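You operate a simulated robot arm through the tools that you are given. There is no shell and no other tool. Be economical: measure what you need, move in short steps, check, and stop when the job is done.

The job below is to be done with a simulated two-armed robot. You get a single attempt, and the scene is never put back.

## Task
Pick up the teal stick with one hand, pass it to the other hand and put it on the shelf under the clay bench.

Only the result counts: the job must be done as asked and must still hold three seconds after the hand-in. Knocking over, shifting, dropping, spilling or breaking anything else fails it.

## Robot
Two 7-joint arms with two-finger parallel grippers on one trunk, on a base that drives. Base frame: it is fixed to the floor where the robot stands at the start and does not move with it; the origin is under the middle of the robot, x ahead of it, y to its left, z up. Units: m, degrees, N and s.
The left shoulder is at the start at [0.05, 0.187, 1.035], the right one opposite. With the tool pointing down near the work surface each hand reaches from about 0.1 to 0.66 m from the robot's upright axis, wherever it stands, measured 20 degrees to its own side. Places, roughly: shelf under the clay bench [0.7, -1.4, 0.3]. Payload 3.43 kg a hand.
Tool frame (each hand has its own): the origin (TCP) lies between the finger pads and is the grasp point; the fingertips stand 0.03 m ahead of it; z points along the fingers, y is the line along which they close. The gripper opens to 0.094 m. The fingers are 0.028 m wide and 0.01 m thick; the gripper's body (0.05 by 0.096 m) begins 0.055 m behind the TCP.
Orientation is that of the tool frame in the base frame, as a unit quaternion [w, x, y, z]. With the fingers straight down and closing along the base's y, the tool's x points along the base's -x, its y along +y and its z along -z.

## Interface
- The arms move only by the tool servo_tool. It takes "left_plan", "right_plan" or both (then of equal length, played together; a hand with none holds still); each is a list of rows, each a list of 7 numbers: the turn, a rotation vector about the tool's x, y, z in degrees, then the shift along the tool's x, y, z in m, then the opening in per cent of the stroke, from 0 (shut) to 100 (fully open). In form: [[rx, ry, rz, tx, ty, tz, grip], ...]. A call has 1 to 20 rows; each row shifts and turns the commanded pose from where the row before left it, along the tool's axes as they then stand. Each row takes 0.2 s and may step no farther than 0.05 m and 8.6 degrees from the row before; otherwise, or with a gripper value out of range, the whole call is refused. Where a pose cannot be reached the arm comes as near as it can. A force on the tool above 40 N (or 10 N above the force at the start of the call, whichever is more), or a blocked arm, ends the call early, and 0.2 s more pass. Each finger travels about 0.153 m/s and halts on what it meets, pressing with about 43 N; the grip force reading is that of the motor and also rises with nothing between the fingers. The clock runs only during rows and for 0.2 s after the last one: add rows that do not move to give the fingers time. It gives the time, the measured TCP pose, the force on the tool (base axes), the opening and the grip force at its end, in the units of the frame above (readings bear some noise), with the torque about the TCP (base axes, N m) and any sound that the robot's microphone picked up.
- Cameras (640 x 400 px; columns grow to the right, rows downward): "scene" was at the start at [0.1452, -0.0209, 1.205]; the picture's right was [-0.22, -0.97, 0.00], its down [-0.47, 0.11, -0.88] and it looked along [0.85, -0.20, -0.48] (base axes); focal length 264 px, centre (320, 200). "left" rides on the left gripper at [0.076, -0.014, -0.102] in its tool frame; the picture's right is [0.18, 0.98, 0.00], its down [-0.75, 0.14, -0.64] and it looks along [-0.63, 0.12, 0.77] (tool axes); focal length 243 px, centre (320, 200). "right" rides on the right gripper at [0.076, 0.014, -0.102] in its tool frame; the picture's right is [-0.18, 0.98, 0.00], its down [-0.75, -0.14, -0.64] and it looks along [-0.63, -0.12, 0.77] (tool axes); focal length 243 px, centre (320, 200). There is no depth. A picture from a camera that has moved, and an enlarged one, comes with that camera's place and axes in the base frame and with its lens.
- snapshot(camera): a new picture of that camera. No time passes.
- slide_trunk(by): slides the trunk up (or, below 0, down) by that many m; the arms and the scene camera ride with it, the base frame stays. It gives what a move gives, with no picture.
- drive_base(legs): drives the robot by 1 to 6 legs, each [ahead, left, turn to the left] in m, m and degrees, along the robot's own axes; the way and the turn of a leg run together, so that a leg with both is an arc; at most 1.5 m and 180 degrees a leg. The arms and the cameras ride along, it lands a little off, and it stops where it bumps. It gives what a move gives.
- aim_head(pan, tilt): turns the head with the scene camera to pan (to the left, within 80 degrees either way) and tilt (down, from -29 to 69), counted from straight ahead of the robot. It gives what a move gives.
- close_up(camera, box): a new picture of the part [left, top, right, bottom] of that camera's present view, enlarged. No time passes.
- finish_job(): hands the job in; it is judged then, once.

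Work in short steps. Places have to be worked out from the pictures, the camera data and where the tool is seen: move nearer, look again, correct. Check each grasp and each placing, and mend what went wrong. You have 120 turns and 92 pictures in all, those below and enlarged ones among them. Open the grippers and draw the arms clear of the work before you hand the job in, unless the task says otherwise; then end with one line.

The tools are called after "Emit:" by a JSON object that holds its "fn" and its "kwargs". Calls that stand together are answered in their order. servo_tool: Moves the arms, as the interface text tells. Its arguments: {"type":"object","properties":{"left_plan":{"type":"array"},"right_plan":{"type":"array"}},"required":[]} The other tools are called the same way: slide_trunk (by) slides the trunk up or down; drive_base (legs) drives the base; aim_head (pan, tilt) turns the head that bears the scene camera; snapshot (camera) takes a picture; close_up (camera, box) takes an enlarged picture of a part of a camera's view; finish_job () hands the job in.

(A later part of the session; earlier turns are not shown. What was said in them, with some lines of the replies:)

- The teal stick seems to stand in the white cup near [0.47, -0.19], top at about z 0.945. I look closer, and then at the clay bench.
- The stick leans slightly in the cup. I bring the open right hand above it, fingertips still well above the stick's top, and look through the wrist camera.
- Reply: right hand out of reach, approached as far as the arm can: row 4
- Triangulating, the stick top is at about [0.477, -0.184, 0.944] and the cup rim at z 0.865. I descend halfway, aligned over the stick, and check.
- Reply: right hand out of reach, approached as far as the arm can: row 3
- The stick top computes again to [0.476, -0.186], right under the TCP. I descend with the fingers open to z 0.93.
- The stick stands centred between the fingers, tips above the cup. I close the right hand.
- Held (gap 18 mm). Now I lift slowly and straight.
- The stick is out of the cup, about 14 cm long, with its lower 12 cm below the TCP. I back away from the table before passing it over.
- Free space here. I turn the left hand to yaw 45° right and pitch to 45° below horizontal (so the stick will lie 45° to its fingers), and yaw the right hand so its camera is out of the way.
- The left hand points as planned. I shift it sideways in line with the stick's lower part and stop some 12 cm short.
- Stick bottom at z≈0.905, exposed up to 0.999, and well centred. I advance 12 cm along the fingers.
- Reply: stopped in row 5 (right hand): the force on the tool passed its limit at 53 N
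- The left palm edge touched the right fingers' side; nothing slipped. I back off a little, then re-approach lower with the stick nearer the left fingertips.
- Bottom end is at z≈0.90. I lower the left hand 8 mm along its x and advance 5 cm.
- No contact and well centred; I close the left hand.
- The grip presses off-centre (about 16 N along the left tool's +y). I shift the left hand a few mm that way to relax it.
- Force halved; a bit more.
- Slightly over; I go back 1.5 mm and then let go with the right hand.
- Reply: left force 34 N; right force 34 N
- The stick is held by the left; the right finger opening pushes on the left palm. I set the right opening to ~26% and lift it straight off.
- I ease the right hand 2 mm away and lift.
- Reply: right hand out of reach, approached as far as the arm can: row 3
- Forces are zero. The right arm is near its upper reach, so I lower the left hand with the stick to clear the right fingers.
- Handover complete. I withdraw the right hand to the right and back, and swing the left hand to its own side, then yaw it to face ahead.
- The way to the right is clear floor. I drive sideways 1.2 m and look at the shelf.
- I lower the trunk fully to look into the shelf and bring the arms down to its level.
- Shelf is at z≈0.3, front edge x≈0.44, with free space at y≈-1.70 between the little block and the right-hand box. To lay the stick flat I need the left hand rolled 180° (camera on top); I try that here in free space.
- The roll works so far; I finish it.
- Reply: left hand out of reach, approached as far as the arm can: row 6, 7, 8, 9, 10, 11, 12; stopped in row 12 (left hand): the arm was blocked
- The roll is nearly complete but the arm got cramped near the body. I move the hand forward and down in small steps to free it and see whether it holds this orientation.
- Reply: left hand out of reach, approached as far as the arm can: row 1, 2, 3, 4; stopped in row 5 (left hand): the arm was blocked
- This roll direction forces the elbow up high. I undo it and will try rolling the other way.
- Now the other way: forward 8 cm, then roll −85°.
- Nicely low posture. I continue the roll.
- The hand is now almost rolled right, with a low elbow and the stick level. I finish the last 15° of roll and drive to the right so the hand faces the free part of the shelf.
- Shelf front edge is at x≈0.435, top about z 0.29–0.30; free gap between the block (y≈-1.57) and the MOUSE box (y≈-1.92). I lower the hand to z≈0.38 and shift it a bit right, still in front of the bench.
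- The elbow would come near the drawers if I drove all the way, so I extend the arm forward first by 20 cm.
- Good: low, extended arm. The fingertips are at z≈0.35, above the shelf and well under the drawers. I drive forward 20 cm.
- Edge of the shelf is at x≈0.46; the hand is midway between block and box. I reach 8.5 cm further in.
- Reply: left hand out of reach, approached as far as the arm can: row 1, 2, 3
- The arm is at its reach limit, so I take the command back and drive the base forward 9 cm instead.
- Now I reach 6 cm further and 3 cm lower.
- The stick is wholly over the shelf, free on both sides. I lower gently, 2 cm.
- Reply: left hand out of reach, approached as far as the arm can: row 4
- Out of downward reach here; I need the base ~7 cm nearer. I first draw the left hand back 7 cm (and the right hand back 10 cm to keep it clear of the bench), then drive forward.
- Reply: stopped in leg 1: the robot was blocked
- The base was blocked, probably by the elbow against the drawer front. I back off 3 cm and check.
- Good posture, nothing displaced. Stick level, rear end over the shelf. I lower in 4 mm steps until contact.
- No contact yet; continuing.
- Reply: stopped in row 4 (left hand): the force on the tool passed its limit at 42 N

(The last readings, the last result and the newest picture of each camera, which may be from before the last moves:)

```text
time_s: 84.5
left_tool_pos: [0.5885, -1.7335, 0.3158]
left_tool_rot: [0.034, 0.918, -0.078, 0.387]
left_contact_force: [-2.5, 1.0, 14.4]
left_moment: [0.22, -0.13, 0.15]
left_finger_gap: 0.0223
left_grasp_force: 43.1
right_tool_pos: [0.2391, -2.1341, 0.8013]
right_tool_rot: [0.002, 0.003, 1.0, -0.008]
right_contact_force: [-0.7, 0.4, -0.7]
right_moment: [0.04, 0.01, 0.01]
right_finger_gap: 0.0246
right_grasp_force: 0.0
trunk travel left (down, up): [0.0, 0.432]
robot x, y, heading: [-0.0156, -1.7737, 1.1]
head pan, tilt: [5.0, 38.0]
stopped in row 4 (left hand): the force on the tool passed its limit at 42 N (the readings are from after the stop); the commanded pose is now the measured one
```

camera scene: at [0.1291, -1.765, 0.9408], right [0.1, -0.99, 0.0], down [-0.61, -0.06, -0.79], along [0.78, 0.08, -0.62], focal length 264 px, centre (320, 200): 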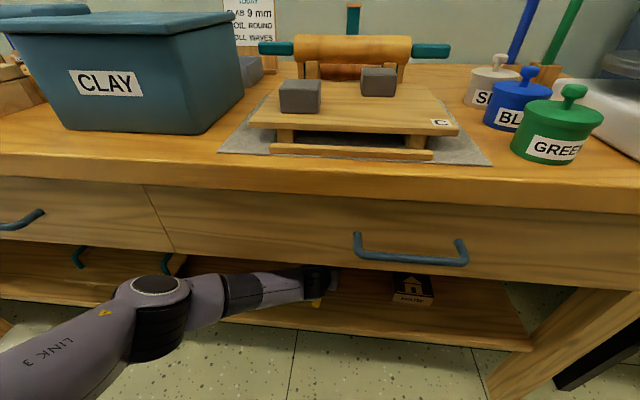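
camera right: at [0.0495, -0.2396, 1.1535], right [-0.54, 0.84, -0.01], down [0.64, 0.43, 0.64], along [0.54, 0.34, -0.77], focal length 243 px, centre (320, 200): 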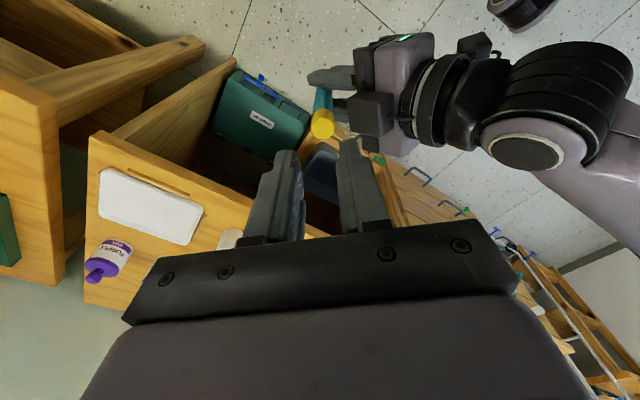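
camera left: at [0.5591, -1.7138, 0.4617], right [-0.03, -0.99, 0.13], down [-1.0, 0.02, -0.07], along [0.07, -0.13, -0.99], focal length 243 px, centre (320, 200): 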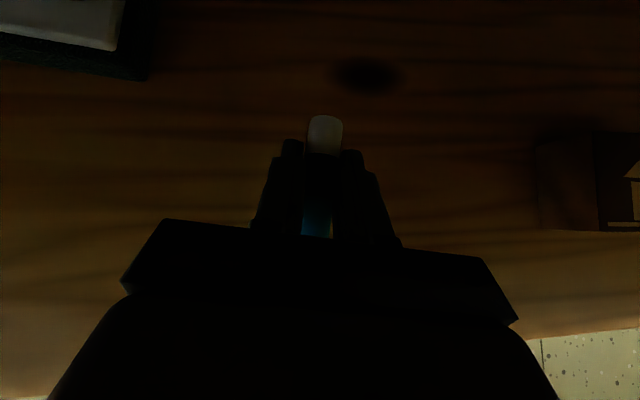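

Contact at z≈0.316: the fingertips rest on the shelf, the stick about 1 cm above it. I ease up 2 mm and open partly so the fingers still flank the stick as it settles.

Emit:
{"fn": "servo_tool", "kwargs": {"left_plan": [[0, 0, 0, 0.0014, 0, -0.0014, 0], [0, 0, 0, 0, 0, 0, 18], [0, 0, 0, 0, 0, 0, 24], [0, 0, 0, 0, 0, 0, 28], [0, 0, 0, 0, 0, 0, 32], [0, 0, 0, 0, 0, 0, 36], [0, 0, 0, 0, 0, 0, 36], [0, 0, 0, 0, 0, 0, 36]]}}

Emit:
{"fn": "close_up", "kwargs": {"camera": "scene", "box": [240, 250, 400, 340]}}

Emit:
{"fn": "snapshot", "kwargs": {"camera": "left"}}

```text
time_s: 86.3
left_tool_pos: [0.5866, -1.7338, 0.3164]
left_tool_rot: [0.036, 0.919, -0.079, 0.384]
left_contact_force: [-0.5, -11.0, 12.7]
left_moment: [-0.14, -0.11, -0.14]
left_finger_gap: 0.0278
left_grasp_force: 0.2
right_tool_pos: [0.2378, -2.1349, 0.8023]
right_tool_rot: [0.002, 0.002, 1.0, -0.008]
right_contact_force: [0.9, -0.2, 0.7]
right_moment: [-0.01, 0.03, -0.05]
right_finger_gap: 0.0244
right_grasp_force: 0.0
trunk travel left (down, up): [0.0, 0.432]
robot x, y, heading: [-0.0146, -1.7772, 1.1]
head pan, tilt: [5.0, 38.0]
```

```text
4.00 times, centred on (320, 295) of scene
camera zoom: at [0.128, -1.765, 0.9411], right [0.1, -0.99, 0.0], down [-0.61, -0.06, -0.79], along [0.78, 0.08, -0.61], focal length 1054 px, centre (320, -180)
```

zoom: 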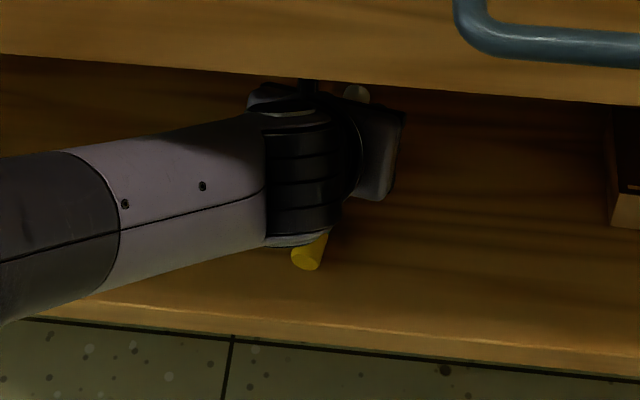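

```text
31 pictures are left
camera left: at [0.5699, -1.7172, 0.4427], right [-0.04, -0.99, 0.14], down [-1.0, 0.03, -0.08], along [0.08, -0.14, -0.99], focal length 243 px, centre (320, 200)
```

left: 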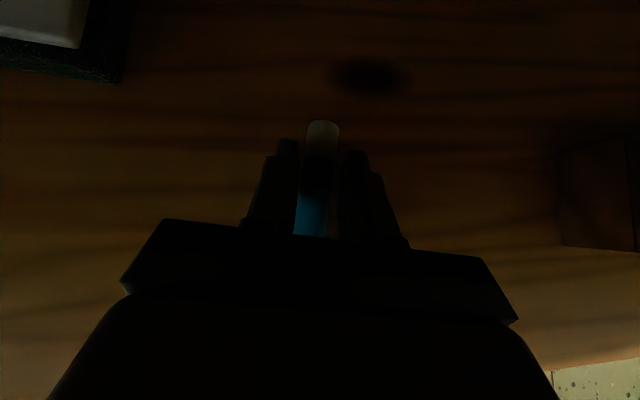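

The fingertips still press on the shelf (13 N up, 11 N sideways) so they opened only partly. I raise 4 mm to free them.

Emit:
{"fn": "servo_tool", "kwargs": {"left_plan": [[0, 0, 0, 0.0014, 0, -0.0014, 36], [0, 0, 0, 0.0014, 0, -0.0014, 36], [0, 0, 0, 0, 0, 0, 36], [0, 0, 0, 0, 0, 0, 36]]}}

Emit:
{"fn": "close_up", "kwargs": {"camera": "scene", "box": [240, 250, 400, 340]}}

Emit:
{"fn": "close_up", "kwargs": {"camera": "left", "box": [240, 90, 420, 250]}}

```text
time_s: 87.3
left_tool_pos: [0.5861, -1.7331, 0.3189]
left_tool_rot: [0.033, 0.92, -0.076, 0.383]
left_contact_force: [0.1, -0.5, 0.5]
left_moment: [0.0, -0.02, -0.03]
left_finger_gap: 0.0338
left_grasp_force: 0.2
right_tool_pos: [0.2375, -2.1345, 0.8025]
right_tool_rot: [0.002, 0.003, 1.0, -0.007]
right_contact_force: [-1.1, -0.1, 0.5]
right_moment: [-0.02, -0.01, 0.03]
right_finger_gap: 0.0243
right_grasp_force: 0.0
trunk travel left (down, up): [0.0, 0.432]
robot x, y, heading: [-0.0118, -1.7759, 0.8]
head pan, tilt: [5.0, 38.0]
```

```text
4.00 times, centred on (320, 295) of scene
camera zoom: at [0.1288, -1.7649, 0.9408], right [0.1, -0.99, 0.0], down [-0.61, -0.06, -0.79], along [0.78, 0.08, -0.62], focal length 1054 px, centre (320, -180)
```

zoom: 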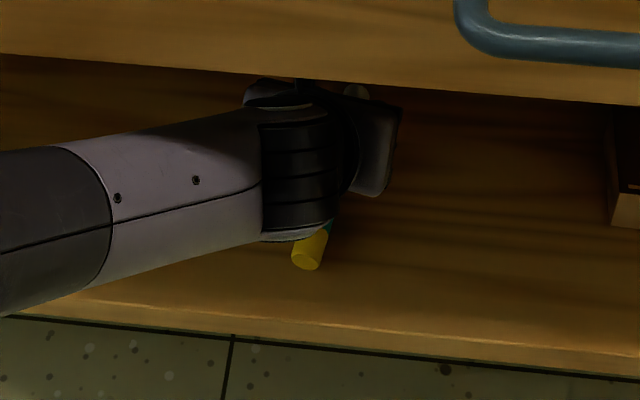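

```text
2.50 times, centred on (330, 170) of left
camera zoom: at [0.5709, -1.7148, 0.4453], right [-0.03, -0.99, 0.13], down [-1.0, 0.02, -0.08], along [0.08, -0.13, -0.99], focal length 606 px, centre (295, 275)
```

zoom: 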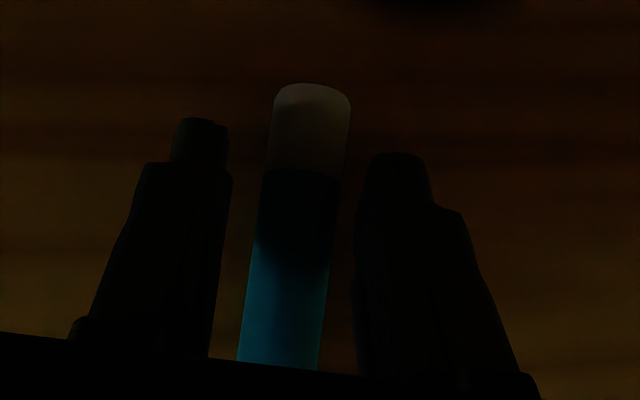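

The stick lies free on the shelf between the fingers. I open a little more and withdraw along the fingers.

Emit:
{"fn": "servo_tool", "kwargs": {"left_plan": [[0, 0, 0, 0, 0, 0, 45], [0, 0, 0, 0, 0, 0, 55], [0, 0, 0, 0, 0, -0.015, 55], [0, 0, 0, 0, 0, -0.02, 55], [0, 0, 0, 0, 0, -0.02, 55], [0, 0, 0, 0, 0, 0, 55]]}}

Emit:
{"fn": "snapshot", "kwargs": {"camera": "scene"}}

Emit:
{"fn": "snapshot", "kwargs": {"camera": "left"}}

```text
time_s: 88.7
left_tool_pos: [0.5494, -1.7262, 0.3565]
left_tool_rot: [0.034, 0.92, -0.077, 0.382]
left_contact_force: [0.6, 0.6, 0.1]
left_moment: [0.0, 0.01, -0.01]
left_finger_gap: 0.0518
left_grasp_force: 0.0
right_tool_pos: [0.2388, -2.1356, 0.8025]
right_tool_rot: [0.001, 0.002, 1.0, -0.008]
right_contact_force: [-0.9, 0.2, -0.6]
right_moment: [-0.01, 0.02, -0.01]
right_finger_gap: 0.0243
right_grasp_force: 0.2
trunk travel left (down, up): [0.0, 0.432]
robot x, y, heading: [-0.0114, -1.7741, 0.9]
head pan, tilt: [5.0, 38.0]
```

```text
28 pictures are left
camera scene: at [0.1288, -1.7649, 0.9408], right [0.1, -0.99, 0.0], down [-0.61, -0.06, -0.79], along [0.78, 0.08, -0.62], focal length 264 px, centre (320, 200)
```

scene: 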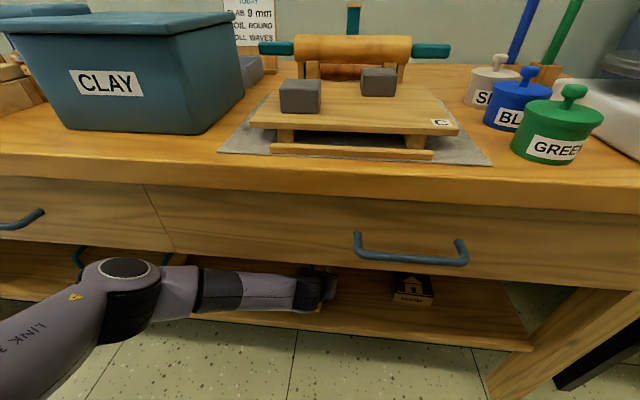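

```text
27 pictures are left
camera left: at [0.5328, -1.7096, 0.4829], right [-0.04, -0.99, 0.13], down [-1.0, 0.03, -0.08], along [0.08, -0.14, -0.99], focal length 243 px, centre (320, 200)
```

left: 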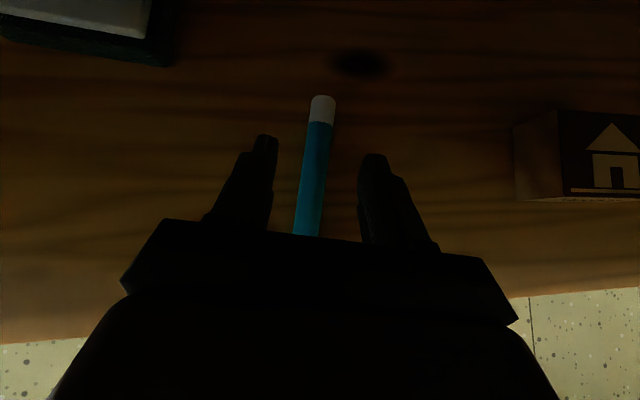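

The stick stays put on the shelf, and the fingertips are 2 cm above it. I drive straight back.

Emit:
{"fn": "drive_base", "kwargs": {"legs": [[-0.4, 0, 0]]}}

Emit:
{"fn": "snapshot", "kwargs": {"camera": "scene"}}

```text
time_s: 91.1
left_tool_pos: [0.155, -1.7323, 0.3569]
left_tool_rot: [0.034, 0.92, -0.077, 0.382]
left_contact_force: [-0.1, 0.3, 0.6]
left_moment: [-0.01, 0.0, 0.03]
left_finger_gap: 0.0518
left_grasp_force: 0.1
right_tool_pos: [-0.1546, -2.1407, 0.8018]
right_tool_rot: [0.002, 0.002, 1.0, -0.008]
right_contact_force: [-0.2, -0.4, 0.1]
right_moment: [0.0, 0.0, 0.0]
right_finger_gap: 0.0244
right_grasp_force: 0.0
trunk travel left (down, up): [0.0, 0.432]
robot x, y, heading: [-0.4072, -1.7785, 1.2]
head pan, tilt: [5.0, 38.0]
```

```text
26 pictures are left
camera scene: at [-0.265, -1.7711, 0.9408], right [0.1, -0.99, 0.0], down [-0.61, -0.06, -0.79], along [0.78, 0.08, -0.62], focal length 264 px, centre (320, 200)
```

scene: 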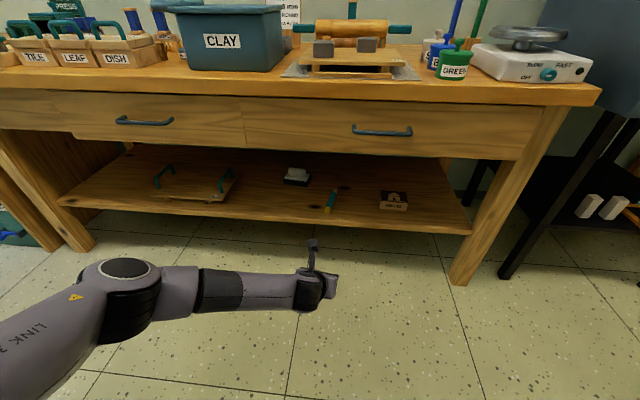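

The stick lies on the shelf, clear of the other things. I open both grippers and take a last close look.

Emit:
{"fn": "servo_tool", "kwargs": {"left_plan": [[0, 0, 0, 0, 0, 0, 100], [0, 0, 0, 0, 0, 0, 100], [0, 0, 0, 0, 0, 0, 100]], "right_plan": [[0, 0, 0, 0, 0, 0, 100], [0, 0, 0, 0, 0, 0, 100], [0, 0, 0, 0, 0, 0, 100]]}}

Emit:
{"fn": "close_up", "kwargs": {"camera": "scene", "box": [240, 130, 420, 240]}}

```text
time_s: 91.9
left_tool_pos: [0.1555, -1.7337, 0.3558]
left_tool_rot: [0.033, 0.92, -0.076, 0.383]
left_contact_force: [-0.4, 0.1, 0.0]
left_moment: [0.0, 0.0, 0.02]
left_finger_gap: 0.0942
left_grasp_force: 0.0
right_tool_pos: [-0.1544, -2.1407, 0.8035]
right_tool_rot: [0.001, 0.002, 1.0, -0.008]
right_contact_force: [-0.2, -0.4, -0.8]
right_moment: [-0.02, -0.03, 0.01]
right_finger_gap: 0.094
right_grasp_force: 0.1
trunk travel left (down, up): [0.0, 0.432]
robot x, y, heading: [-0.408, -1.7823, 1.2]
head pan, tilt: [5.0, 38.0]
```

```text
3.56 times, centred on (330, 185) of scene
camera zoom: at [-0.265, -1.7711, 0.9409], right [0.1, -0.99, 0.0], down [-0.61, -0.06, -0.79], along [0.78, 0.08, -0.62], focal length 937 px, centre (284, 253)
```

zoom: 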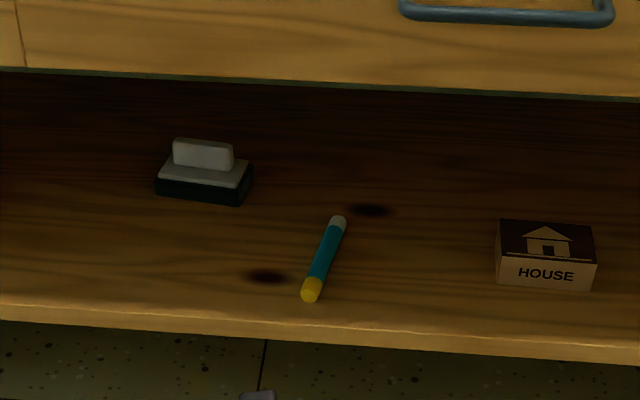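

The stick is lying still and fully on the shelf, both hands are open and clear, so I hand the job in.

Emit:
{"fn": "finish_job", "kwargs": {}}

```text
The job is handed in.
```

The teal stick was picked up with the right hand, passed to the left, and now lies on the shelf under the clay bench. On the way in, the robot was briefly blocked, probably by the left elbow against the bench's drawer front; nothing in the pictures looks moved.
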